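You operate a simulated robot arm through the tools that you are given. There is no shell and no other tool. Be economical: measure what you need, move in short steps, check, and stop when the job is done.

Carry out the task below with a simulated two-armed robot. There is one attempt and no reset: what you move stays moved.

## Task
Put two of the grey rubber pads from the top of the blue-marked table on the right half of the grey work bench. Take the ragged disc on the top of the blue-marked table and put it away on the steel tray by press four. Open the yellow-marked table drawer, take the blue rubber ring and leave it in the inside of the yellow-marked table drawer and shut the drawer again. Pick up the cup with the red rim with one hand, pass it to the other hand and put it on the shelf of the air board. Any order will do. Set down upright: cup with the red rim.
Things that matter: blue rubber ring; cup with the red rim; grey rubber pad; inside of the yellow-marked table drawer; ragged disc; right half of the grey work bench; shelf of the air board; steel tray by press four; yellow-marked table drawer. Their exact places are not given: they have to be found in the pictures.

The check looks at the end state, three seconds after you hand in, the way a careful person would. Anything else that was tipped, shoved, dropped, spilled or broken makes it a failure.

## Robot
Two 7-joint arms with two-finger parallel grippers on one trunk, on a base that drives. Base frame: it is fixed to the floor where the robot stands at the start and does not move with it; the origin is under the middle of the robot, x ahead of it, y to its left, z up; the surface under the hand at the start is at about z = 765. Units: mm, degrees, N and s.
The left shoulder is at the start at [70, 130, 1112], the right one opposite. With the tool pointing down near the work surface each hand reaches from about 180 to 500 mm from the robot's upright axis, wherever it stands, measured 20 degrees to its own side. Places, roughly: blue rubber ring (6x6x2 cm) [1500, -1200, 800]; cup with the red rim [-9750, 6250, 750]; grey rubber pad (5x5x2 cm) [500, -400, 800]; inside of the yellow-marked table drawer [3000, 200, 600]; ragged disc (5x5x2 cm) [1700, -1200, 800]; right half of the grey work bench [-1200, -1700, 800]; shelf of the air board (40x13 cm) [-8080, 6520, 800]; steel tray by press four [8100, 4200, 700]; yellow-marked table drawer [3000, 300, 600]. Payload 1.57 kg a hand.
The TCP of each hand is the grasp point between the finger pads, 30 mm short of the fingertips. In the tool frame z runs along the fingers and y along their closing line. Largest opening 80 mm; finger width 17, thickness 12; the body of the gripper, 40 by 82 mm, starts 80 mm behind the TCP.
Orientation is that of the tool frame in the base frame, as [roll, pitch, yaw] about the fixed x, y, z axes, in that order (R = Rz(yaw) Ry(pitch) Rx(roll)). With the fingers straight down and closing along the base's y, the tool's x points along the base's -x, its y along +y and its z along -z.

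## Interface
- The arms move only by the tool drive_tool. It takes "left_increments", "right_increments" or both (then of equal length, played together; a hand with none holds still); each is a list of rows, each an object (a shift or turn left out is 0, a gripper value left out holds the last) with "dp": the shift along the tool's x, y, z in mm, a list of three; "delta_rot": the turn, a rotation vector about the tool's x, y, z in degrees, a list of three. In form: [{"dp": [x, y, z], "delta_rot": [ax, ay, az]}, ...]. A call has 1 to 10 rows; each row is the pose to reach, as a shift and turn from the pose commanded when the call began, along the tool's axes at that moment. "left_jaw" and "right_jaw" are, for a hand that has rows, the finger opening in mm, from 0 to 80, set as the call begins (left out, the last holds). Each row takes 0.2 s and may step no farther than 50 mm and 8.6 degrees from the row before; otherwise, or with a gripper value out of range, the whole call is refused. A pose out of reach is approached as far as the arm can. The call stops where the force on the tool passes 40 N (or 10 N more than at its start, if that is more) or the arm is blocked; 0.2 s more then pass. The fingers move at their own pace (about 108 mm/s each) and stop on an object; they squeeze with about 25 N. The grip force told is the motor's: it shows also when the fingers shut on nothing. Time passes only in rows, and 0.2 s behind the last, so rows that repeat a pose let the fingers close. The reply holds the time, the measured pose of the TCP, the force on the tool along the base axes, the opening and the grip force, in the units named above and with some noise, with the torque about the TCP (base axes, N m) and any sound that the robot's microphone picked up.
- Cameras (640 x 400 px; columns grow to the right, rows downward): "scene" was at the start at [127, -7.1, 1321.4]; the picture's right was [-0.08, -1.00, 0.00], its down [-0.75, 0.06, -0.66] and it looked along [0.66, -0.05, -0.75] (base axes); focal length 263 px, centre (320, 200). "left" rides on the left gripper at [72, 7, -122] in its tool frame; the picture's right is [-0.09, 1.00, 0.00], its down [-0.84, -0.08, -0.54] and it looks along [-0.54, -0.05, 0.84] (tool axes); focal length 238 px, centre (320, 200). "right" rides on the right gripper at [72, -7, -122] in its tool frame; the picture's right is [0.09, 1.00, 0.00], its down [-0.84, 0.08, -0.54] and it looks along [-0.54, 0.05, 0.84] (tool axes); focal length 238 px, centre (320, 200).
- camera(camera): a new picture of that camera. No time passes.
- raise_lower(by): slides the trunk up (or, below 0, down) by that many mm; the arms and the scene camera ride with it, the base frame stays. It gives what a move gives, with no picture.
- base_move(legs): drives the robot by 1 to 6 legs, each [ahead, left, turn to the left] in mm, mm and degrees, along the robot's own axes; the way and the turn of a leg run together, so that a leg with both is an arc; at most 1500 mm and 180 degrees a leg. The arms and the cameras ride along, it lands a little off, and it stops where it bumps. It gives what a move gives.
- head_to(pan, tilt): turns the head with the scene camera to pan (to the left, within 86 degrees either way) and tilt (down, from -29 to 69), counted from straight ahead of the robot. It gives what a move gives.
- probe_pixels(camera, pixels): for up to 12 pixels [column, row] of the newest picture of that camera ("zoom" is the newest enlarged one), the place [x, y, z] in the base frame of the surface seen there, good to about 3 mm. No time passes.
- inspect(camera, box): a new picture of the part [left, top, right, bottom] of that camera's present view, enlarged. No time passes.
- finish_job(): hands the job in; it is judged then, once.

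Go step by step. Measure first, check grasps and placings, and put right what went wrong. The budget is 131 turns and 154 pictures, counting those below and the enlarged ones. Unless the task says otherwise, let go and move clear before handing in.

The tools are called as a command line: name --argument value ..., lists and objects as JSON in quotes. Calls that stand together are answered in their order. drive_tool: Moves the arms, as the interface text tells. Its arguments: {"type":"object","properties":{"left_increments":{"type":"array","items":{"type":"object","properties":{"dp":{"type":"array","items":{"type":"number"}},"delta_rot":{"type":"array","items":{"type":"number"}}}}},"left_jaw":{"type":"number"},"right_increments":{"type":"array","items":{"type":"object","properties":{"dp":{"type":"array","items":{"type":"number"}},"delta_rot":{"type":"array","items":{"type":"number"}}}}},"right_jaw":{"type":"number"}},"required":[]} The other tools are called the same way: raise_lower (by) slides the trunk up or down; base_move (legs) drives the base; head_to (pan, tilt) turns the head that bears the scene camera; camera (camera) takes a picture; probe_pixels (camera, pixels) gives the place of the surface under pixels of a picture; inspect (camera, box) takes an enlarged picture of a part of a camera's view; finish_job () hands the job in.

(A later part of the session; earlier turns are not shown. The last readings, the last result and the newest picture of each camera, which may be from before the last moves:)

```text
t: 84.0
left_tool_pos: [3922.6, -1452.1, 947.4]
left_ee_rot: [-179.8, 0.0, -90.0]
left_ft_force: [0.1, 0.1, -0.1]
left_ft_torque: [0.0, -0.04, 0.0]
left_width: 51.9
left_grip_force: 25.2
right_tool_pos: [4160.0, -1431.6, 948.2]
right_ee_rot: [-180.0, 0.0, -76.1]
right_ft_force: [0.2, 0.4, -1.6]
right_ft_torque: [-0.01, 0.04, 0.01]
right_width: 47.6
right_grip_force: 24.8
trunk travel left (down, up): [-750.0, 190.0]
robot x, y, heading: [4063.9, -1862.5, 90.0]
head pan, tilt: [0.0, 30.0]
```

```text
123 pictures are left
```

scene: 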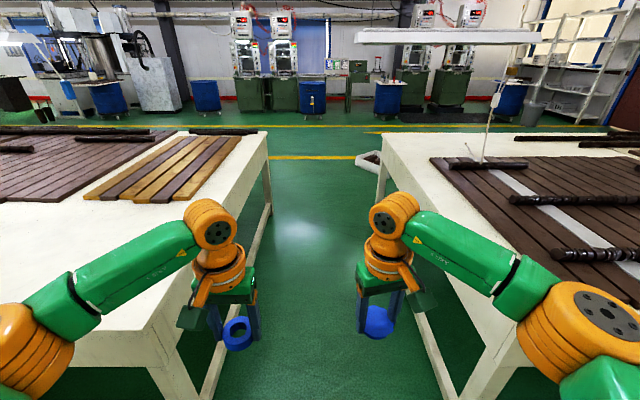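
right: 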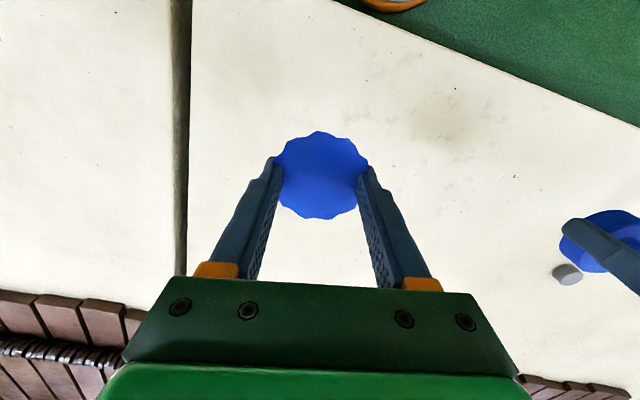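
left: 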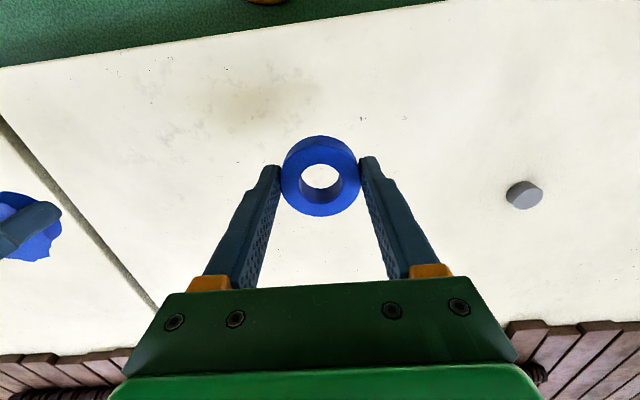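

The gap is clear, with a bin at (370,160) by its far end. I'll probe that and the far-side positions.

probe_pixels --camera "scene" --pixels '[[365, 166], [362, 155], [380, 155], [300, 155], [510, 85], [265, 130], [388, 90], [470, 118]]'

inspect --camera "scene" --box '[240, 40, 560, 240]'

```text
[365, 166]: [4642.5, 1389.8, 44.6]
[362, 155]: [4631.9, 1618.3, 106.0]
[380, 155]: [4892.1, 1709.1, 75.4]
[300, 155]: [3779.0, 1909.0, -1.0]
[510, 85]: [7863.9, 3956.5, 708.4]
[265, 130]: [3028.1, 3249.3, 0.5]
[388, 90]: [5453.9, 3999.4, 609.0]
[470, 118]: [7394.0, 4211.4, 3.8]
```

```text
2.00 times, centred on (400, 140) of scene
```

zoom: 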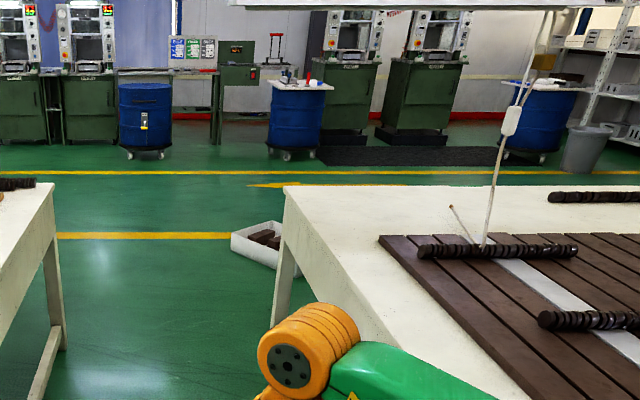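

The bin occupies x 4600–4950, y 1390–1720. I'll go straight through the gap to y≈2450, turn to +x, and look.

base_move --legs '[[1430, -25, 0], [1430, 0, 0], [1450, 0, 0], [0, 0, -90]]'

head_to --pan 15 --tilt 20

camera --camera "scene"

```text
t: 108.6
left_tool_pos: [4443.9, 2619.9, 946.1]
left_ee_rot: [-180.0, 0.0, -179.2]
left_ft_force: [-0.5, -0.2, -0.1]
left_ft_torque: [-0.01, 0.03, 0.0]
left_width: 51.6
left_grip_force: 24.6
right_tool_pos: [4469.3, 2382.4, 945.1]
right_ee_rot: [180.0, 0.0, -165.3]
right_ft_force: [0.3, -0.2, -0.6]
right_ft_torque: [-0.04, -0.02, 0.0]
right_width: 47.3
right_grip_force: 24.4
trunk travel left (down, up): [-750.0, 190.0]
robot x, y, heading: [4034.0, 2475.2, 1.1]
head pan, tilt: [0.0, 30.0]
```

```text
t: 109.4
left_tool_pos: [4443.3, 2621.0, 948.2]
left_ee_rot: [-180.0, 0.0, -179.1]
left_ft_force: [-0.6, 0.1, -1.0]
left_ft_torque: [-0.01, 0.01, 0.0]
left_width: 51.9
left_grip_force: 24.7
right_tool_pos: [4468.1, 2382.3, 945.3]
right_ee_rot: [-180.0, 0.1, -165.1]
right_ft_force: [0.1, 0.2, 1.1]
right_ft_torque: [0.01, -0.02, -0.02]
right_width: 47.3
right_grip_force: 24.6
trunk travel left (down, up): [-750.0, 190.0]
robot x, y, heading: [4029.2, 2474.2, 0.8]
head pan, tilt: [15.0, 20.0]
```

```text
121 pictures are left
```

scene: 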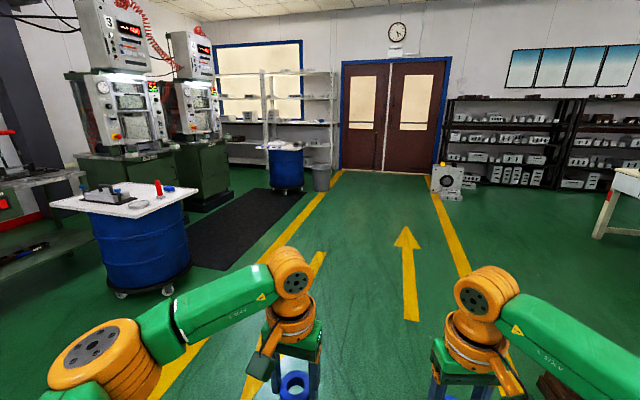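

The barrel by press four with a top is at (285,147). I'll probe and enlarge it.

probe_pixels --camera "scene" --pixels '[[285, 147], [285, 165], [320, 180], [130, 205], [450, 180], [330, 210], [272, 147], [300, 148], [260, 145]]'

inspect --camera "scene" --box '[220, 110, 360, 210]'

```text
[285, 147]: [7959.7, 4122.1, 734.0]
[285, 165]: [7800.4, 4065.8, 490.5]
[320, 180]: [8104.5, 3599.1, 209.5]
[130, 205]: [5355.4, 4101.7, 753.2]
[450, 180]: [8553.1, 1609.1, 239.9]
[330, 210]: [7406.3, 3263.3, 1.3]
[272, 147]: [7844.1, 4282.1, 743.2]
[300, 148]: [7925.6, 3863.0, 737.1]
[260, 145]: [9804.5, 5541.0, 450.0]
```

```text
4.00 times, centred on (290, 160) of scene
```

zoom: 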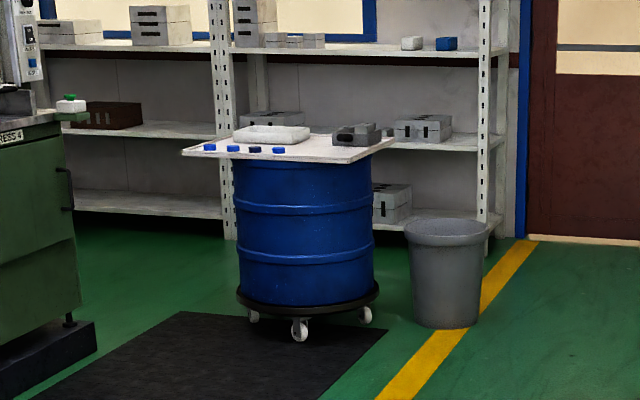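

I'll drive diagonally toward it, stopping short at about (6750,3450), and look closer.

base_move --legs '[[0, 0, 18.9], [1450, 0, 0], [1440, 0, 0]]'

head_to --pan 10 --tilt 25

camera --camera "scene"

inspect --camera "scene" --box '[240, 100, 400, 200]'

```text
t: 124.2
left_tool_pos: [7111.9, 3597.7, 946.8]
left_ee_rot: [-180.0, 0.1, -164.6]
left_ft_force: [-0.6, -0.2, 0.9]
left_ft_torque: [-0.01, 0.02, 0.0]
left_width: 51.8
left_grip_force: 25.0
right_tool_pos: [7195.0, 3373.8, 946.7]
right_ee_rot: [179.9, 0.0, -150.6]
right_ft_force: [0.0, 0.0, -0.8]
right_ft_torque: [-0.01, -0.01, 0.01]
right_width: 47.1
right_grip_force: 24.9
trunk travel left (down, up): [-750.0, 190.0]
robot x, y, heading: [6748.8, 3352.9, 15.2]
head pan, tilt: [15.0, 20.0]
```

```text
t: 124.9
left_tool_pos: [7112.1, 3598.5, 947.5]
left_ee_rot: [-180.0, 0.0, -164.5]
left_ft_force: [0.6, -0.7, -0.4]
left_ft_torque: [-0.01, 0.03, 0.0]
left_width: 51.7
left_grip_force: 24.9
right_tool_pos: [7195.2, 3374.0, 945.7]
right_ee_rot: [180.0, 0.0, -150.6]
right_ft_force: [-0.9, -0.4, -1.0]
right_ft_torque: [0.0, -0.03, -0.01]
right_width: 47.1
right_grip_force: 25.1
trunk travel left (down, up): [-750.0, 190.0]
robot x, y, heading: [6749.6, 3356.3, 15.4]
head pan, tilt: [10.0, 25.0]
```

```text
119 pictures are left
```

scene: 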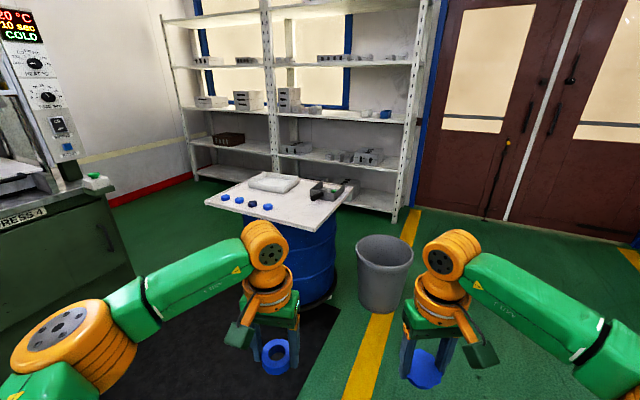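

```text
4.00 times, centred on (320, 150) of scene
```

zoom: 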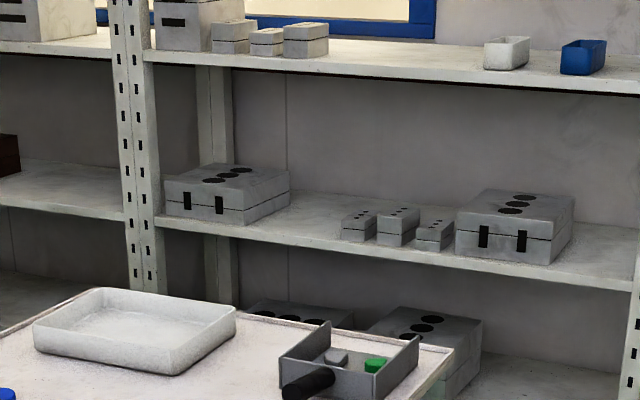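

A shallow open tray sits at (275,182) on the barrel board, and a handled pan at (327,190). I'll probe the tray and the board corners.

probe_pixels --camera "scene" --pixels '[[275, 182], [262, 183], [288, 183], [276, 178], [206, 199], [313, 228], [350, 193], [248, 187], [284, 193], [224, 197], [268, 206], [385, 240]]'

inspect --camera "scene" --box '[190, 155, 370, 245]'

```text
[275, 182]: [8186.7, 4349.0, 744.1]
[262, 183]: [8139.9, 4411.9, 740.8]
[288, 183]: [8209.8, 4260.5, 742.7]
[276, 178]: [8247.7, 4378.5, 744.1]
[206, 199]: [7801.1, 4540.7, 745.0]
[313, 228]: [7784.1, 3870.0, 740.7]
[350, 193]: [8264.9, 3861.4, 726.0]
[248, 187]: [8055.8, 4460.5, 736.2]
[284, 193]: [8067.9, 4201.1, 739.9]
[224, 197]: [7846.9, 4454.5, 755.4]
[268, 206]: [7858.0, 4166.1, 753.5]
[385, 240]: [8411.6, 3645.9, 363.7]
```

```text
3.56 times, centred on (280, 200) of scene
```

zoom: 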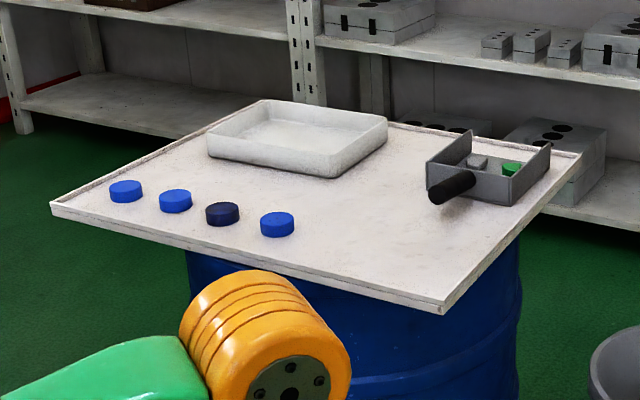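

The big rimmed tray on the barrel spans about x 7790–8280, y 3865–4540 (centre ≈ hint) and holds other discs, so that's the target; its near right region is free. I'll check clearance to press four and the tray floor.

probe_pixels --camera "scene" --pixels '[[130, 265], [60, 250], [120, 210], [30, 190], [320, 300], [300, 212], [310, 205], [290, 212], [327, 195], [343, 208], [205, 203], [385, 305]]'

```text
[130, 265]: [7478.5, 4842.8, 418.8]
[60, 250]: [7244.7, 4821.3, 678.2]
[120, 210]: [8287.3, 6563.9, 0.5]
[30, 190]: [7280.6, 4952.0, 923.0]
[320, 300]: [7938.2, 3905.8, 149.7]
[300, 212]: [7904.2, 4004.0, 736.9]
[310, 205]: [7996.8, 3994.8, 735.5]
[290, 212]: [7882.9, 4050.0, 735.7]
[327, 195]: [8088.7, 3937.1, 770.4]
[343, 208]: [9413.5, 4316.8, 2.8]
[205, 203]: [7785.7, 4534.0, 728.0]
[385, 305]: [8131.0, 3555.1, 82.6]
```

Press front is at y≈4820, tray floor z≈736. I'll square up to +x and drive to about (7440,4060).

base_move --legs '[[0, 0, -15.4], [0, 704, 0], [690, 0, 0]]'

head_to --pan 0 --tilt 45

camera --camera "scene"

camera --camera "right"

```text
t: 133.0
left_tool_pos: [7853.8, 4203.6, 947.9]
left_ee_rot: [179.9, 0.1, -180.0]
left_ft_force: [-0.5, -0.3, -0.5]
left_ft_torque: [-0.02, 0.0, 0.04]
left_width: 51.9
left_grip_force: 24.5
right_tool_pos: [7874.7, 3965.0, 946.6]
right_ee_rot: [180.0, 0.0, -166.1]
right_ft_force: [-0.2, -0.8, 0.3]
right_ft_torque: [-0.01, -0.01, 0.0]
right_width: 47.3
right_grip_force: 24.9
trunk travel left (down, up): [-750.0, 190.0]
robot x, y, heading: [7439.9, 4063.8, -0.2]
head pan, tilt: [10.0, 25.0]
```

```text
t: 133.9
left_tool_pos: [7853.8, 4202.8, 945.4]
left_ee_rot: [179.9, -0.1, -179.9]
left_ft_force: [-0.3, -0.4, -0.7]
left_ft_torque: [0.01, 0.01, 0.03]
left_width: 51.7
left_grip_force: 24.7
right_tool_pos: [7875.6, 3964.8, 943.5]
right_ee_rot: [-179.9, -0.1, -166.0]
right_ft_force: [-0.2, 0.2, -1.4]
right_ft_torque: [0.0, -0.01, 0.0]
right_width: 47.0
right_grip_force: 25.0
trunk travel left (down, up): [-750.0, 190.0]
robot x, y, heading: [7437.4, 4063.4, 0.0]
head pan, tilt: [0.0, 45.0]
```

```text
116 pictures are left
```

scene: 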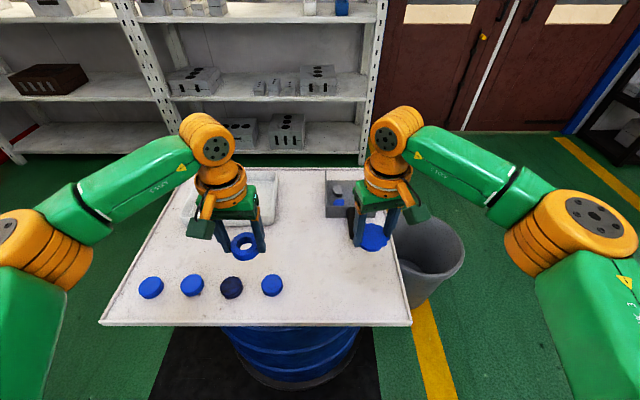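

```text
115 pictures are left
```

right: 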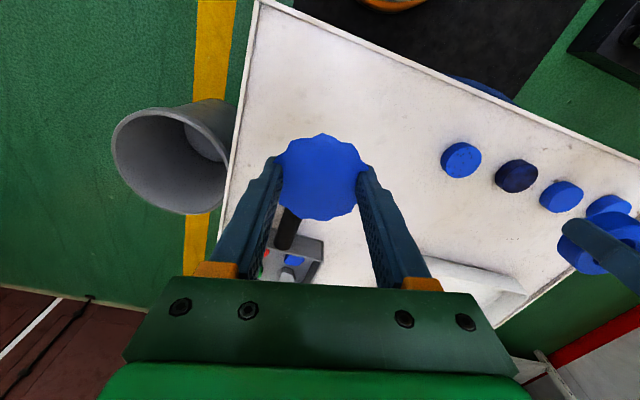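

I'll measure the free area, the pan handle end and the nearest disc in the right camera.

probe_pixels --camera "right" --pixels '[[288, 232], [462, 160], [340, 110], [400, 180], [250, 60], [231, 160], [290, 20]]'

probe_pixels --camera "scene" --pixels '[[272, 284], [340, 285], [320, 240], [408, 320], [380, 290], [105, 318], [330, 190]]'

```text
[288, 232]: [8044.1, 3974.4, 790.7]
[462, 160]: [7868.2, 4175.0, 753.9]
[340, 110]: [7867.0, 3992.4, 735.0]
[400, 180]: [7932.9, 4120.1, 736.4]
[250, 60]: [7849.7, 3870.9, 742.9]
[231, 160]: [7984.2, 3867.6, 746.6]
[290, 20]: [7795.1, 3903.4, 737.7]
```

```text
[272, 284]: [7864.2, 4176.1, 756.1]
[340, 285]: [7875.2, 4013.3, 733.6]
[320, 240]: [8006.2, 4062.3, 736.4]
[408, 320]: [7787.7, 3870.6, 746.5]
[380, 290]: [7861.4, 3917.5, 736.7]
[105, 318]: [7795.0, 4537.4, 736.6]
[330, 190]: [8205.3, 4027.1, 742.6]
```

Spot (7875,3985) is clear. Lower the disc there with the right hand.

drive_tool --right_increments '[{"dp": [-2, 8, 40]}, {"dp": [-4.8, 19.4, 80]}, {"dp": [-4.8, 19.4, 120]}, {"dp": [-4.8, 19.4, 155]}, {"dp": [-4.8, 19.4, 172]}, {"dp": [-4.8, 19.4, 172]}]'

```text
t: 135.3
left_tool_pos: [7854.1, 4203.3, 944.7]
left_ee_rot: [-180.0, 0.1, -179.9]
left_ft_force: [-0.3, -0.6, -0.6]
left_ft_torque: [-0.01, 0.01, 0.03]
left_width: 51.9
left_grip_force: 25.3
right_tool_pos: [7875.2, 3983.1, 771.9]
right_ee_rot: [-179.9, -0.1, -165.9]
right_ft_force: [0.1, 0.7, -0.2]
right_ft_torque: [-0.03, 0.02, 0.0]
right_width: 47.2
right_grip_force: 24.7
trunk travel left (down, up): [-750.0, 190.0]
robot x, y, heading: [7437.9, 4065.9, -0.1]
head pan, tilt: [0.0, 45.0]
```

drive_tool --right_increments '[{"dp": [0, 0, 1.5]}, {"dp": [0, 0, 3]}, {"dp": [0, 0, 3]}]'

drive_tool --right_increments '[{}, {}, {}]' --right_jaw 80

drive_tool --right_increments '[{"dp": [0, 0, -40]}, {"dp": [0, 0, -80]}, {"dp": [0, 0, -120]}, {"dp": [0, 0, -170]}]'

camera --camera "right"

```text
t: 136.1
left_tool_pos: [7854.3, 4203.5, 944.2]
left_ee_rot: [-180.0, 0.1, -179.9]
left_ft_force: [-0.2, -0.3, -1.2]
left_ft_torque: [-0.02, 0.0, -0.01]
left_width: 51.9
left_grip_force: 25.0
right_tool_pos: [7876.4, 3984.5, 769.0]
right_ee_rot: [-180.0, 0.1, -166.0]
right_ft_force: [-0.7, -0.4, -0.6]
right_ft_torque: [0.01, -0.02, 0.03]
right_width: 47.5
right_grip_force: 25.1
trunk travel left (down, up): [-750.0, 190.0]
robot x, y, heading: [7440.7, 4063.7, 0.1]
head pan, tilt: [0.0, 45.0]
```

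```text
t: 136.9
left_tool_pos: [7854.0, 4204.2, 944.5]
left_ee_rot: [-180.0, 0.0, -179.9]
left_ft_force: [-0.3, 0.1, 0.1]
left_ft_torque: [0.03, -0.02, -0.01]
left_width: 51.7
left_grip_force: 24.9
right_tool_pos: [7875.1, 3985.2, 769.5]
right_ee_rot: [-179.9, -0.1, -166.0]
right_ft_force: [0.4, 0.4, -0.6]
right_ft_torque: [0.06, -0.02, -0.01]
right_width: 80.0
right_grip_force: 0.1
trunk travel left (down, up): [-750.0, 190.0]
robot x, y, heading: [7440.3, 4061.3, 0.0]
head pan, tilt: [0.0, 45.0]
```

```text
t: 137.9
left_tool_pos: [7853.4, 4203.6, 944.4]
left_ee_rot: [-179.9, 0.0, -179.8]
left_ft_force: [-0.1, -0.1, -0.3]
left_ft_torque: [-0.01, -0.02, 0.03]
left_width: 51.7
left_grip_force: 25.2
right_tool_pos: [7875.4, 3986.1, 940.4]
right_ee_rot: [180.0, -0.1, -166.0]
right_ft_force: [-0.1, 0.1, 0.4]
right_ft_torque: [0.0, 0.0, 0.01]
right_width: 80.0
right_grip_force: 0.0
trunk travel left (down, up): [-750.0, 190.0]
robot x, y, heading: [7443.3, 4064.6, -0.1]
head pan, tilt: [0.0, 45.0]
```

```text
114 pictures are left
```

right: 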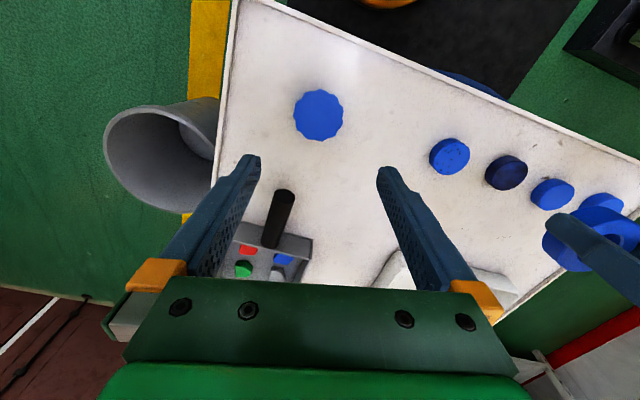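

The disc lies flat on the tray. Now I'll drive back to the yellow table's +y side, turn to face it, and look for the drawer.

base_move --legs '[[-600, 0, 0], [0, 0, 180], [1247, 655, 0], [1247, 655, 0], [1247, 655, 0], [0, 0, 90]]'

head_to --pan 0 --tilt 25

camera --camera "scene"

```text
t: 172.4
left_tool_pos: [3064.7, 1864.4, 942.2]
left_ee_rot: [180.0, -0.1, 87.0]
left_ft_force: [0.4, -0.8, 0.4]
left_ft_torque: [-0.01, -0.01, 0.0]
left_width: 51.7
left_grip_force: 25.0
right_tool_pos: [2845.4, 1854.6, 939.2]
right_ee_rot: [180.0, 0.2, 101.0]
right_ft_force: [1.3, -0.1, 0.6]
right_ft_torque: [-0.01, 0.04, 0.03]
right_width: 79.9
right_grip_force: 0.0
trunk travel left (down, up): [-750.0, 190.0]
robot x, y, heading: [2946.8, 2290.8, -92.9]
head pan, tilt: [0.0, 45.0]
```

```text
t: 173.2
left_tool_pos: [3065.2, 1865.9, 943.0]
left_ee_rot: [180.0, -0.1, 87.1]
left_ft_force: [0.1, -0.4, -0.6]
left_ft_torque: [0.01, 0.01, 0.0]
left_width: 52.0
left_grip_force: 24.8
right_tool_pos: [2846.9, 1854.5, 939.5]
right_ee_rot: [-180.0, 0.0, 101.1]
right_ft_force: [-0.4, 0.1, -0.4]
right_ft_torque: [0.02, 0.03, -0.05]
right_width: 80.2
right_grip_force: 0.0
trunk travel left (down, up): [-750.0, 190.0]
robot x, y, heading: [2948.5, 2288.4, -93.0]
head pan, tilt: [0.0, 25.0]
```

```text
113 pictures are left
```

scene: 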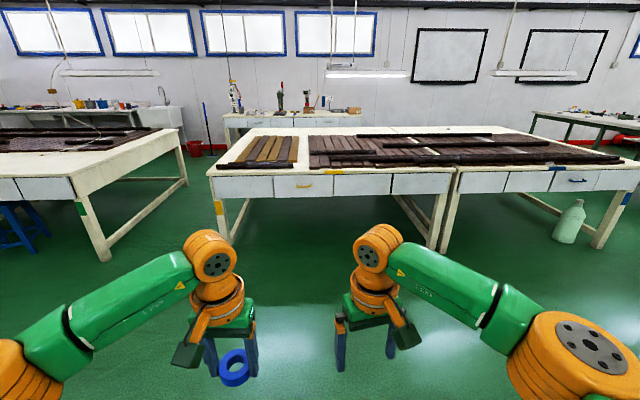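

The yellow table's drawer with a handle is at (303,186). I'll enlarge and probe it.

inspect --camera "scene" --box '[200, 150, 480, 260]'

probe_pixels --camera "scene" --pixels '[[303, 186], [303, 192], [278, 180], [332, 180], [280, 196], [332, 194], [240, 187], [365, 184], [303, 172], [303, 178], [230, 240]]'

```text
2.29 times, centred on (340, 205) of scene
```

zoom: 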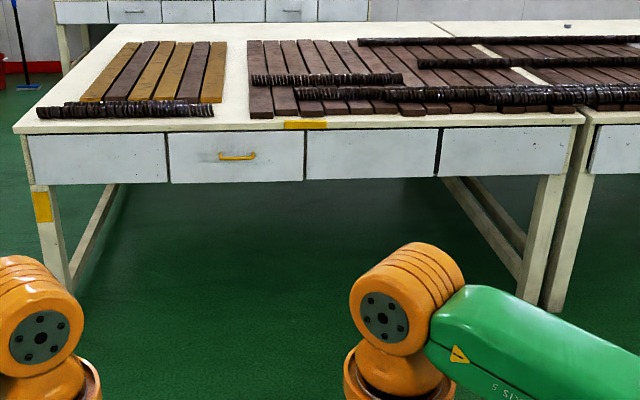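

```text
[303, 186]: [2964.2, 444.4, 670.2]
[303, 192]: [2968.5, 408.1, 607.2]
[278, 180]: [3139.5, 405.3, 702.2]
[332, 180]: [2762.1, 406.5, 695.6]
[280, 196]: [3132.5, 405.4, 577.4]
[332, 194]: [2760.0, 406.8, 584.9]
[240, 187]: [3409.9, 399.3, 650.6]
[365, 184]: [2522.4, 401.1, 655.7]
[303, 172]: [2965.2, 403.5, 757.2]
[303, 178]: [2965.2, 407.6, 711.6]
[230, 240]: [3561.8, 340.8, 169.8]
```

The yellow-handled drawer's bar is at (2964,444,670), the front at y=406 and the table edge at 405. I'll drive up facing it and lower the trunk 100 mm.

base_move --legs '[[0, 0, 3], [1290, 105, 0]]'

raise_lower --by -100

head_to --pan 0 --tilt 50

camera --camera "scene"

camera --camera "right"

```text
t: 180.2
left_tool_pos: [3195.0, 575.9, 942.6]
left_ee_rot: [179.9, -0.1, 90.1]
left_ft_force: [-1.1, 0.0, -0.7]
left_ft_torque: [-0.01, -0.01, -0.02]
left_width: 51.5
left_grip_force: 24.8
right_tool_pos: [2978.8, 553.1, 938.6]
right_ee_rot: [180.0, 0.0, 104.1]
right_ft_force: [0.0, 0.6, -0.8]
right_ft_torque: [-0.02, 0.02, -0.01]
right_width: 80.0
right_grip_force: 0.0
trunk travel left (down, up): [-750.0, 190.0]
robot x, y, heading: [3055.4, 989.1, -89.7]
head pan, tilt: [0.0, 25.0]
```

```text
t: 181.5
left_tool_pos: [3195.8, 575.2, 842.7]
left_ee_rot: [180.0, 0.1, 90.1]
left_ft_force: [0.4, 0.6, -1.0]
left_ft_torque: [0.06, -0.01, 0.0]
left_width: 51.9
left_grip_force: 24.6
right_tool_pos: [2977.6, 553.1, 839.7]
right_ee_rot: [-180.0, 0.0, 104.1]
right_ft_force: [0.1, 0.1, 0.1]
right_ft_torque: [0.02, 0.01, 0.02]
right_width: 80.1
right_grip_force: 0.1
trunk travel left (down, up): [-650.0, 290.0]
robot x, y, heading: [3052.5, 988.9, -90.0]
head pan, tilt: [0.0, 25.0]
```

```text
t: 182.4
left_tool_pos: [3196.8, 576.2, 843.4]
left_ee_rot: [-180.0, 0.0, 90.1]
left_ft_force: [-1.2, 0.1, 0.2]
left_ft_torque: [0.01, -0.01, -0.02]
left_width: 51.9
left_grip_force: 25.0
right_tool_pos: [2977.1, 553.1, 838.8]
right_ee_rot: [179.9, 0.1, 104.1]
right_ft_force: [0.9, 0.9, 0.1]
right_ft_torque: [0.04, 0.0, 0.02]
right_width: 80.1
right_grip_force: 0.2
trunk travel left (down, up): [-650.0, 290.0]
robot x, y, heading: [3055.2, 988.5, -90.0]
head pan, tilt: [0.0, 50.0]
```

```text
111 pictures are left
```

scene: 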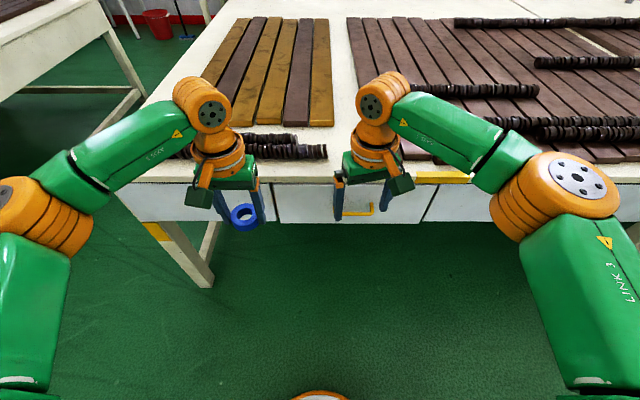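

```text
110 pictures are left
```

right: 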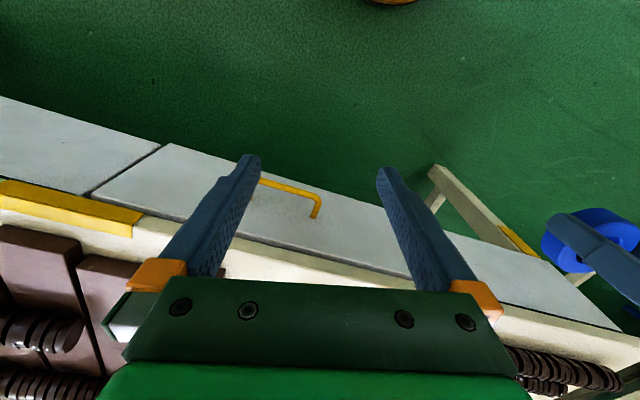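

The handle is a U-bar; I'll use closed fingers as a hook behind it. Enlarge and probe for exact bar geometry.

inspect --camera "right" --box '[240, 150, 400, 250]'

probe_pixels --camera "right" --pixels '[[275, 183], [290, 188], [305, 193], [318, 200], [316, 214], [300, 205], [290, 200], [300, 220], [330, 248], [360, 240], [290, 246]]'

```text
4.00 times, centred on (320, 200) of right
```

zoom: 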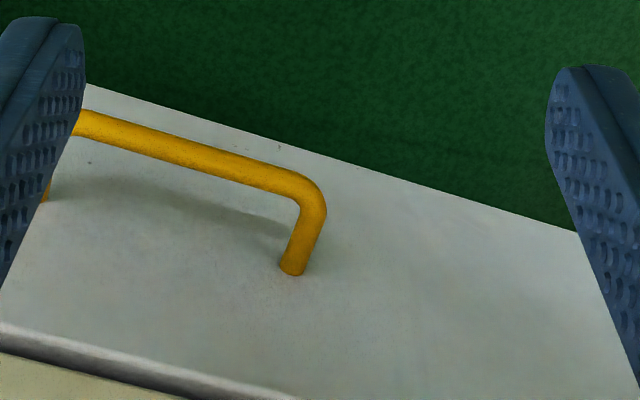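

```text
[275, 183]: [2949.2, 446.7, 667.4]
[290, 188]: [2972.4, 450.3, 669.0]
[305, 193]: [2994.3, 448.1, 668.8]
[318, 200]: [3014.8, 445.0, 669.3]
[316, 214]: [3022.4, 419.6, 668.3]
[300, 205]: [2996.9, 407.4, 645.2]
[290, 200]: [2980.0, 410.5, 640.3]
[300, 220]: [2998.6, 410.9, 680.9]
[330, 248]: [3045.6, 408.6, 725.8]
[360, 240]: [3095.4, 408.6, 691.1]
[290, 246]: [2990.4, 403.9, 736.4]
```

Bar at y≈445, z≈664, x 2905–3022, gap to the front ≈31 mm. It is too far to reach from here, so I'll drive 95 mm closer, square the right hand and close its fingers.

base_move --legs '[[95, 0, 0]]'

drive_tool --right_increments '[{"delta_rot": [0, 0, 7]}, {"delta_rot": [0, 0, 14]}, {"delta_rot": [0, 0, 14]}, {"delta_rot": [0, 0, 14]}]' --right_jaw 0

```text
t: 183.6
left_tool_pos: [3195.6, 480.5, 843.3]
left_ee_rot: [180.0, 0.0, 90.2]
left_ft_force: [-0.4, -0.1, -0.5]
left_ft_torque: [0.0, -0.02, 0.0]
left_width: 52.0
left_grip_force: 24.7
right_tool_pos: [2978.5, 458.0, 839.7]
right_ee_rot: [-180.0, -0.1, 104.1]
right_ft_force: [0.3, 0.3, 0.0]
right_ft_torque: [-0.02, 0.0, 0.0]
right_width: 80.1
right_grip_force: 0.0
trunk travel left (down, up): [-650.0, 290.0]
robot x, y, heading: [3054.6, 894.3, -90.3]
head pan, tilt: [0.0, 50.0]
```

```text
t: 184.6
left_tool_pos: [3195.5, 480.8, 843.4]
left_ee_rot: [-180.0, 0.1, 90.2]
left_ft_force: [0.7, -0.1, -0.8]
left_ft_torque: [-0.01, 0.03, 0.0]
left_width: 51.9
left_grip_force: 24.7
right_tool_pos: [2977.5, 458.2, 839.6]
right_ee_rot: [-180.0, 0.0, 90.1]
right_ft_force: [0.6, 0.8, -0.3]
right_ft_torque: [-0.01, 0.01, 0.02]
right_width: 0.0
right_grip_force: 20.3
trunk travel left (down, up): [-650.0, 290.0]
robot x, y, heading: [3057.6, 892.0, -89.9]
head pan, tilt: [0.0, 50.0]
```

Now position the closed fingers above the gap: y=428, x=2963, tips still above the bar.

drive_tool --right_increments '[{"dp": [-15, -7, 30]}, {"dp": [-30, -14, 60]}, {"dp": [-30, -14, 90]}, {"dp": [-30, -14, 119]}, {"dp": [-30, -14, 119]}]'

camera --camera "right"

inspect --camera "scene" --box '[280, 120, 480, 240]'

```text
t: 185.8
left_tool_pos: [3196.5, 479.4, 844.2]
left_ee_rot: [-180.0, -0.1, 90.3]
left_ft_force: [0.4, -0.1, -0.8]
left_ft_torque: [0.02, 0.03, 0.03]
left_width: 51.8
left_grip_force: 24.8
right_tool_pos: [2964.4, 427.8, 721.0]
right_ee_rot: [180.0, 0.0, 90.2]
right_ft_force: [0.8, 0.3, -0.8]
right_ft_torque: [0.01, 0.02, 0.02]
right_width: 0.0
right_grip_force: 21.4
trunk travel left (down, up): [-650.0, 290.0]
robot x, y, heading: [3053.7, 892.6, -89.7]
head pan, tilt: [0.0, 50.0]
```

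```text
108 pictures are left
```

right: 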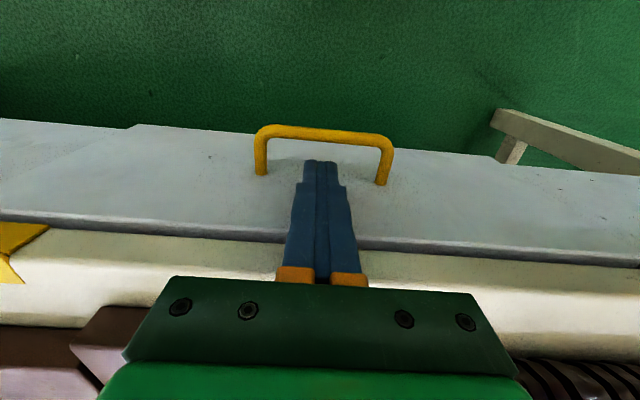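

```text
3.20 times, centred on (380, 180) of scene
```

zoom: 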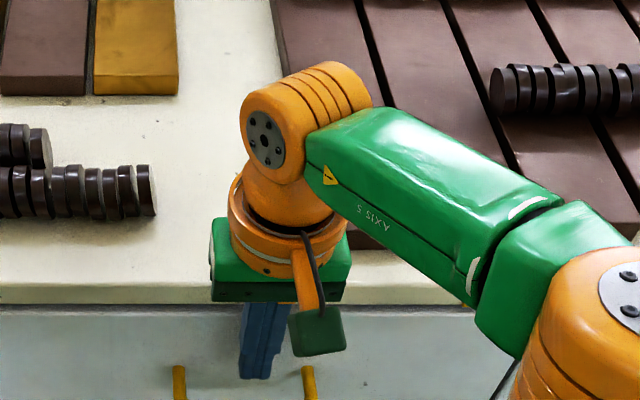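

The fingers are centred over the gap behind the bar. I'll descend 40 mm.

drive_tool --right_increments '[{"dp": [0, 0, 15]}, {"dp": [0, 0, 30]}, {"dp": [0, 0, 40]}, {"dp": [0, 0, 40]}]'

camera --camera "right"

```text
t: 186.7
left_tool_pos: [3196.6, 483.4, 844.2]
left_ee_rot: [-180.0, 0.1, 90.1]
left_ft_force: [-1.1, 0.2, -0.5]
left_ft_torque: [-0.04, 0.0, 0.01]
left_width: 51.7
left_grip_force: 24.8
right_tool_pos: [2964.0, 428.2, 683.6]
right_ee_rot: [-179.9, 0.9, 90.0]
right_ft_force: [1.3, 1.5, 15.5]
right_ft_torque: [-0.49, -0.19, 0.06]
right_width: 0.1
right_grip_force: 20.9
trunk travel left (down, up): [-650.0, 290.0]
robot x, y, heading: [3054.9, 891.8, -90.0]
head pan, tilt: [0.0, 50.0]
stopped in row 4 (right hand): the force on the tool passed its limit at 43 N (the readings are from after the stop); the commanded pose is now the measured one
```

```text
106 pictures are left
```

right: 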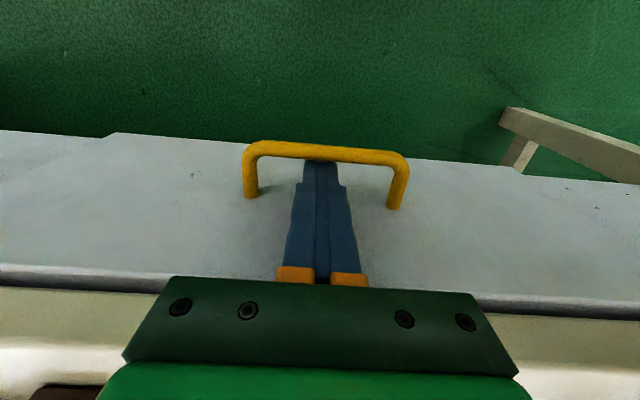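

The gripper body just touched the table edge, but the tips are already below the bar's centre. I'll ease up 1.5 mm and pull gently 60 mm.

drive_tool --right_increments '[{"dp": [0, 0, -1.5]}, {"dp": [10, 0, -1.5]}, {"dp": [20, 0, -1.5]}, {"dp": [35, 0, -1.5]}, {"dp": [50, 0, -1.5]}, {"dp": [65, 0, -1.5]}]'

camera --camera "right"

```text
t: 187.5
left_tool_pos: [3193.8, 482.1, 844.0]
left_ee_rot: [-180.0, 0.2, 90.1]
left_ft_force: [-0.6, 0.3, -0.5]
left_ft_torque: [-0.03, -0.01, -0.01]
left_width: 51.9
left_grip_force: 25.1
right_tool_pos: [2962.6, 425.7, 684.0]
right_ee_rot: [-179.8, 1.5, 89.7]
right_ft_force: [-1.9, 2.9, 12.7]
right_ft_torque: [-0.5, -0.46, 0.01]
right_width: 0.0
right_grip_force: 21.3
right hand out of reach, approached as far as the arm can: row 2, 3, 4
trunk travel left (down, up): [-650.0, 290.0]
robot x, y, heading: [3054.4, 895.0, -89.8]
head pan, tilt: [0.0, 50.0]
stopped in row 4 (right hand): the force on the tool passed its limit at 50 N (the readings are from after the stop); the commanded pose is now the measured one
```

```text
105 pictures are left
```

right: 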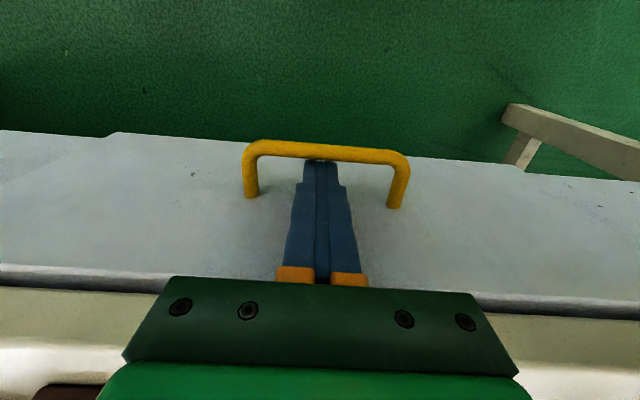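

The pull met an arm reach limit while the body still pressed on the table edge. I'll lift straight up clear and lower the trunk further for a better arm posture.

drive_tool --right_increments '[{"dp": [0, 0, -10]}, {"dp": [0, 0, -25]}, {"dp": [0, 0, -40]}, {"dp": [0, 0, -60]}, {"dp": [0, 0, -60]}]'

```text
t: 188.7
left_tool_pos: [3195.9, 479.8, 843.7]
left_ee_rot: [-180.0, 0.2, 90.1]
left_ft_force: [0.3, 0.0, -0.5]
left_ft_torque: [0.01, -0.01, 0.01]
left_width: 51.9
left_grip_force: 25.1
right_tool_pos: [2966.1, 417.3, 731.3]
right_ee_rot: [-179.9, 1.0, 89.7]
right_ft_force: [-0.3, 11.5, -5.6]
right_ft_torque: [0.42, -0.03, -0.01]
right_width: 0.0
right_grip_force: 21.7
right hand out of reach, approached as far as the arm can: row 2, 3, 4, 5
trunk travel left (down, up): [-650.0, 290.0]
robot x, y, heading: [3057.4, 891.7, -89.9]
head pan, tilt: [0.0, 50.0]
```

It's still near a joint limit; I'll move back toward the robot and up, and undo the tilt.

drive_tool --right_increments '[{"dp": [8, 0, -5]}, {"dp": [16, 0, -20]}, {"dp": [24, 0, -40]}, {"dp": [30, 0, -60]}, {"dp": [30, 0, -80]}, {"dp": [30, 0, -80]}]'

camera --camera "scene"

```text
t: 189.2
left_tool_pos: [3194.6, 480.8, 844.7]
left_ee_rot: [180.0, 0.1, 90.0]
left_ft_force: [0.0, -0.8, -1.2]
left_ft_torque: [0.04, 0.02, 0.01]
left_width: 51.7
left_grip_force: 24.9
right_tool_pos: [2968.3, 416.0, 738.9]
right_ee_rot: [-179.8, 0.7, 89.7]
right_ft_force: [-4.0, 12.5, 8.4]
right_ft_torque: [0.5, 0.1, -0.04]
right_width: 0.0
right_grip_force: 21.2
right hand out of reach, approached as far as the arm can: row 1, 2
trunk travel left (down, up): [-650.0, 290.0]
robot x, y, heading: [3054.9, 895.1, -89.8]
head pan, tilt: [0.0, 50.0]
stopped in row 2 (right hand): the force on the tool passed its limit at 73 N (the readings are from after the stop); the commanded pose is now the measured one
```

```text
104 pictures are left
```

scene: 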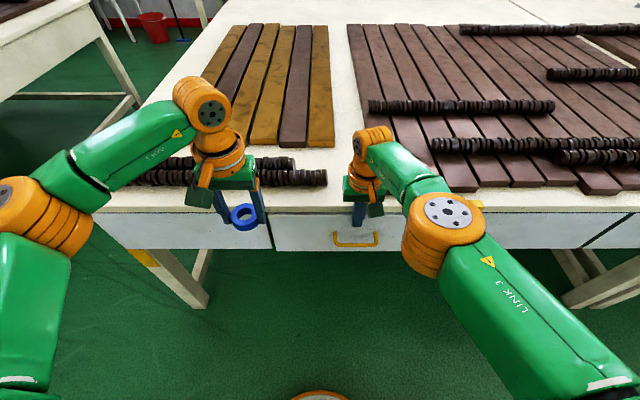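

Fingertips (z≈709) are above the bar, so I'll free the hand by backing the base 120 mm.

base_move --legs '[[-120, 0, 0]]'

drive_tool --right_increments '[{"dp": [10, 0, -20]}, {"dp": [20, 0, -40]}, {"dp": [20, 0, -40]}]'

```text
t: 190.4
left_tool_pos: [3195.2, 595.1, 842.1]
left_ee_rot: [-180.0, 0.0, 90.0]
left_ft_force: [0.6, -0.1, -0.6]
left_ft_torque: [0.0, -0.02, 0.0]
left_width: 51.8
left_grip_force: 25.0
right_tool_pos: [2968.2, 531.0, 737.6]
right_ee_rot: [-179.9, 0.8, 89.8]
right_ft_force: [0.9, -0.2, 0.0]
right_ft_torque: [0.0, 0.01, -0.02]
right_width: 0.0
right_grip_force: 21.3
trunk travel left (down, up): [-650.0, 290.0]
robot x, y, heading: [3055.7, 1015.5, -90.3]
head pan, tilt: [0.0, 50.0]
```

```text
t: 191.2
left_tool_pos: [3194.7, 596.7, 843.3]
left_ee_rot: [-180.0, -0.2, 90.0]
left_ft_force: [-0.2, 0.4, -0.8]
left_ft_torque: [0.01, 0.05, 0.0]
left_width: 52.2
left_grip_force: 25.1
right_tool_pos: [2968.4, 551.8, 777.9]
right_ee_rot: [-179.9, 0.8, 89.5]
right_ft_force: [0.3, 0.0, -0.9]
right_ft_torque: [0.03, 0.05, -0.01]
right_width: 0.0
right_grip_force: 21.6
right hand out of reach, approached as far as the arm can: row 1
trunk travel left (down, up): [-650.0, 290.0]
robot x, y, heading: [3057.4, 1010.3, -89.9]
head pan, tilt: [0.0, 50.0]
```

Free again; torque earlier showed the body resting on the table top, and the hand was at its reach limit. I'll tilt the hand 20° so the fingers slope under the table edge side, retract a bit, and raise the left hand for clearance.

drive_tool --right_increments '[{"dp": [20, -2, 5], "delta_rot": [0, -7, 0]}, {"dp": [40, -4, 10], "delta_rot": [0, -14, 0]}, {"dp": [55, -5, 18], "delta_rot": [0, -20, 0]}, {"dp": [55, -5, 18], "delta_rot": [0, -20, 0]}]' --left_increments '[{"dp": [0, 0, -20]}, {"dp": [0, 0, -40]}, {"dp": [0, 0, -60]}, {"dp": [0, 0, -60]}]'

base_move --legs '[[150, 0, 0]]'

camera --camera "right"

```text
t: 192.2
left_tool_pos: [3196.0, 596.8, 901.4]
left_ee_rot: [180.0, -0.1, 90.0]
left_ft_force: [0.1, -0.3, -0.2]
left_ft_torque: [0.02, -0.01, 0.01]
left_width: 51.6
left_grip_force: 25.4
right_tool_pos: [2964.3, 607.1, 758.9]
right_ee_rot: [180.0, 21.0, 89.7]
right_ft_force: [0.2, -0.3, 0.9]
right_ft_torque: [-0.03, 0.03, -0.04]
right_width: 0.0
right_grip_force: 21.5
trunk travel left (down, up): [-650.0, 290.0]
robot x, y, heading: [3056.2, 1011.3, -90.1]
head pan, tilt: [0.0, 50.0]
```

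```text
t: 193.6
left_tool_pos: [3195.0, 446.5, 902.3]
left_ee_rot: [-179.8, 0.1, 90.1]
left_ft_force: [0.2, -0.1, 0.4]
left_ft_torque: [0.02, -0.04, -0.03]
left_width: 51.9
left_grip_force: 24.5
right_tool_pos: [2965.3, 456.8, 759.6]
right_ee_rot: [-179.9, 20.9, 89.8]
right_ft_force: [1.0, -0.1, 0.2]
right_ft_torque: [0.03, -0.03, -0.02]
right_width: 0.0
right_grip_force: 21.3
trunk travel left (down, up): [-650.0, 290.0]
robot x, y, heading: [3059.1, 862.0, -89.8]
head pan, tilt: [0.0, 50.0]
```

```text
103 pictures are left
```

right: 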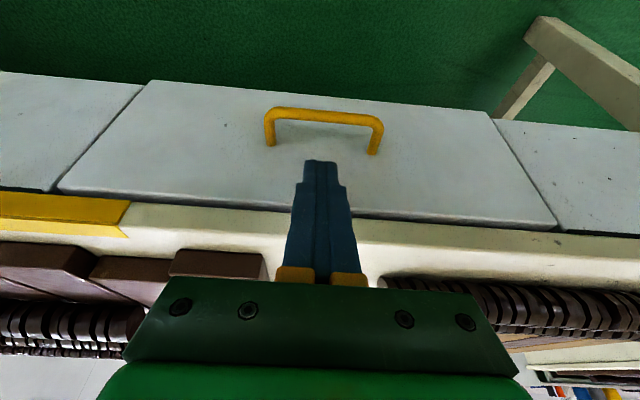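

Tilt is right and the fingers aim into the gap behind the bar. Advance along the finger axis, to just above the bar first.

drive_tool --right_increments '[{"dp": [7.9, 0, 15]}, {"dp": [7.9, 0, 35]}, {"dp": [7.9, 0, 55]}, {"dp": [7.9, 0, 55]}]'

camera --camera "right"

```text
t: 194.6
left_tool_pos: [3194.6, 446.1, 901.5]
left_ee_rot: [-179.9, 0.0, 90.1]
left_ft_force: [-0.5, -0.4, 0.0]
left_ft_torque: [-0.03, 0.0, -0.04]
left_width: 51.7
left_grip_force: 25.5
right_tool_pos: [2964.0, 444.2, 704.5]
right_ee_rot: [-179.9, 20.8, 89.8]
right_ft_force: [0.6, -0.2, -0.1]
right_ft_torque: [-0.04, 0.0, -0.02]
right_width: 0.1
right_grip_force: 21.2
trunk travel left (down, up): [-650.0, 290.0]
robot x, y, heading: [3054.7, 859.5, -90.0]
head pan, tilt: [0.0, 50.0]
```

```text
102 pictures are left
```

right: 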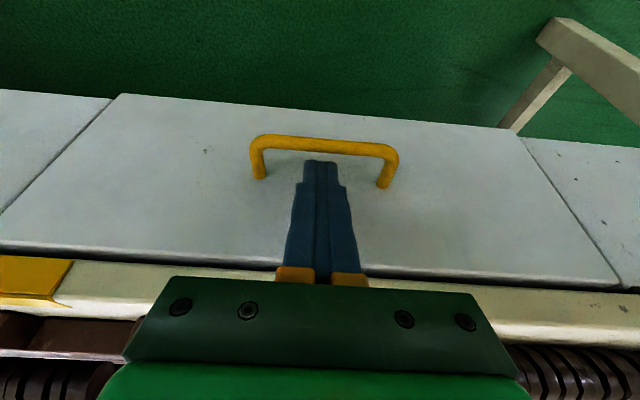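

drive_tool --right_increments '[{"dp": [-2.5, 0, 0]}, {"dp": [-2.5, 0, 10]}, {"dp": [-2.5, 0, 20]}, {"dp": [-2.5, 0, 29]}, {"dp": [-2.5, 0, 29]}]'

camera --camera "right"

```text
t: 195.8
left_tool_pos: [3195.3, 447.7, 902.2]
left_ee_rot: [179.9, 0.2, 90.1]
left_ft_force: [-0.5, 1.1, -0.8]
left_ft_torque: [0.02, 0.02, -0.01]
left_width: 51.9
left_grip_force: 24.8
right_tool_pos: [2965.5, 432.3, 678.7]
right_ee_rot: [-179.9, 20.8, 89.8]
right_ft_force: [-0.1, 0.1, -0.7]
right_ft_torque: [-0.03, 0.02, 0.0]
right_width: 0.0
right_grip_force: 20.9
trunk travel left (down, up): [-650.0, 290.0]
robot x, y, heading: [3055.7, 861.9, -89.7]
head pan, tilt: [0.0, 50.0]
```

```text
101 pictures are left
```

right: 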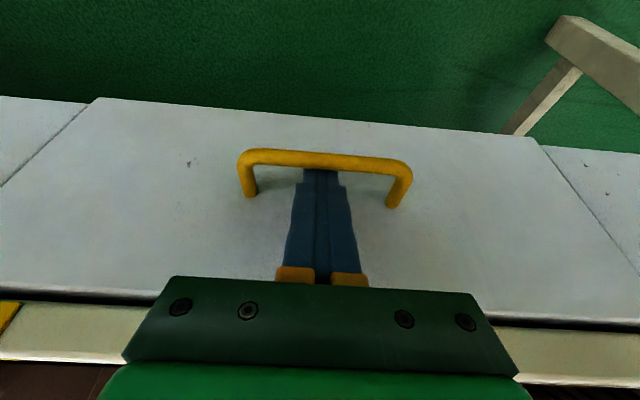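

The tips are behind the bar with no contact force. Now pull horizontally (+y) 80 mm.

drive_tool --right_increments '[{"dp": [9.3, 0, -3.6]}, {"dp": [18.7, 0, -7.1]}, {"dp": [28, 0, -10.7]}, {"dp": [37.4, 0, -14.2]}, {"dp": [46.7, 0, -17.8]}, {"dp": [56, 0, -21.3]}, {"dp": [65.4, 0, -24.9]}, {"dp": [74.7, 0, -28.4]}]'

camera --camera "right"

```text
t: 197.6
left_tool_pos: [3194.8, 447.0, 901.2]
left_ee_rot: [180.0, 0.0, 90.0]
left_ft_force: [-0.2, 0.1, -0.1]
left_ft_torque: [0.02, 0.01, -0.01]
left_width: 52.0
left_grip_force: 24.6
right_tool_pos: [2963.1, 511.7, 677.6]
right_ee_rot: [-179.9, 20.7, 89.8]
right_ft_force: [0.5, -0.1, -1.0]
right_ft_torque: [0.03, 0.01, 0.01]
right_width: 0.0
right_grip_force: 21.2
trunk travel left (down, up): [-650.0, 290.0]
robot x, y, heading: [3055.9, 859.7, -89.8]
head pan, tilt: [0.0, 50.0]
```

```text
100 pictures are left
```

right: 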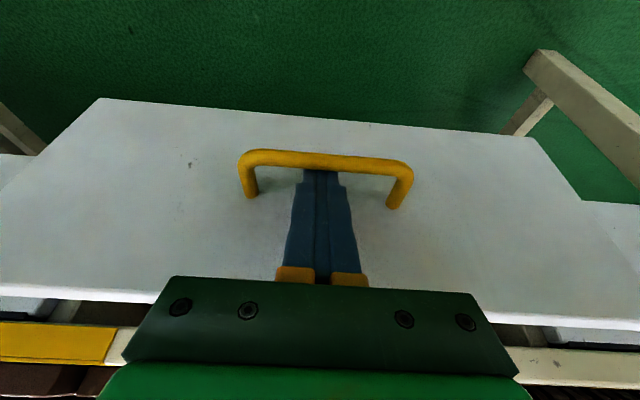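

The drawer slides freely. Pull another 110 mm.

drive_tool --right_increments '[{"dp": [14, 0, -5.3]}, {"dp": [28, 0, -10.7]}, {"dp": [42, 0, -16]}, {"dp": [56, 0, -21.3]}, {"dp": [70, 0, -26.7]}, {"dp": [84, 0, -32]}, {"dp": [102.7, 0, -39.1]}]'

camera --camera "scene"

camera --camera "right"

```text
t: 199.2
left_tool_pos: [3196.1, 446.0, 902.6]
left_ee_rot: [179.9, 0.0, 90.1]
left_ft_force: [0.2, -0.8, -1.0]
left_ft_torque: [0.01, 0.02, 0.02]
left_width: 51.8
left_grip_force: 25.4
right_tool_pos: [2965.4, 622.6, 677.3]
right_ee_rot: [-179.9, 20.8, 89.9]
right_ft_force: [-0.3, 0.8, 0.2]
right_ft_torque: [-0.01, 0.0, 0.02]
right_width: 0.0
right_grip_force: 21.6
trunk travel left (down, up): [-650.0, 290.0]
robot x, y, heading: [3057.3, 864.4, -90.4]
head pan, tilt: [0.0, 50.0]
```

```text
99 pictures are left
```

scene: 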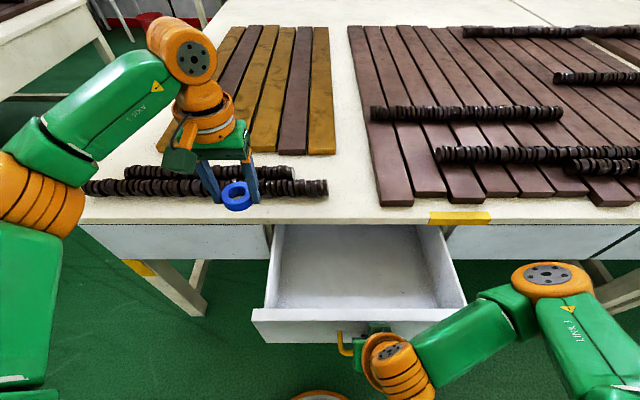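

```text
98 pictures are left
```

right: 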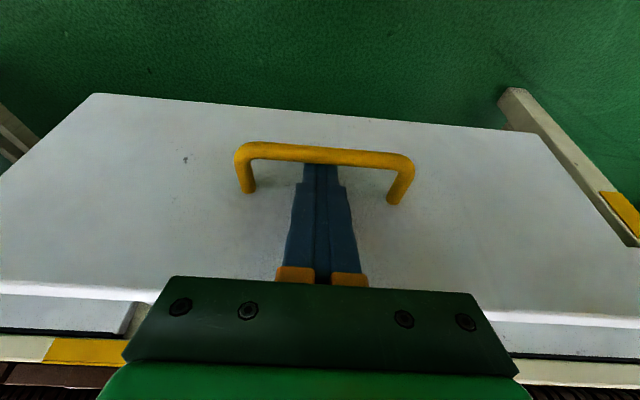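

The drawer is open about 190 mm. I'll probe its floor and walls.

probe_pixels --camera "scene" --pixels '[[330, 290], [300, 300], [400, 290], [330, 240], [260, 312], [271, 260], [450, 290], [330, 310], [295, 270], [400, 240], [440, 306]]'

```text
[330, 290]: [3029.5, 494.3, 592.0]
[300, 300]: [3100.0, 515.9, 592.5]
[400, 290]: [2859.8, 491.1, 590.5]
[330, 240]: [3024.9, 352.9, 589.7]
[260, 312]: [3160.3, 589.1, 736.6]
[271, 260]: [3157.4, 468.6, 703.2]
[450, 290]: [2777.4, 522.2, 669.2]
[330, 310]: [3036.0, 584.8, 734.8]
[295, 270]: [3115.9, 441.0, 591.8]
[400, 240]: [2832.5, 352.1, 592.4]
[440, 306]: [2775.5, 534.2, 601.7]
```

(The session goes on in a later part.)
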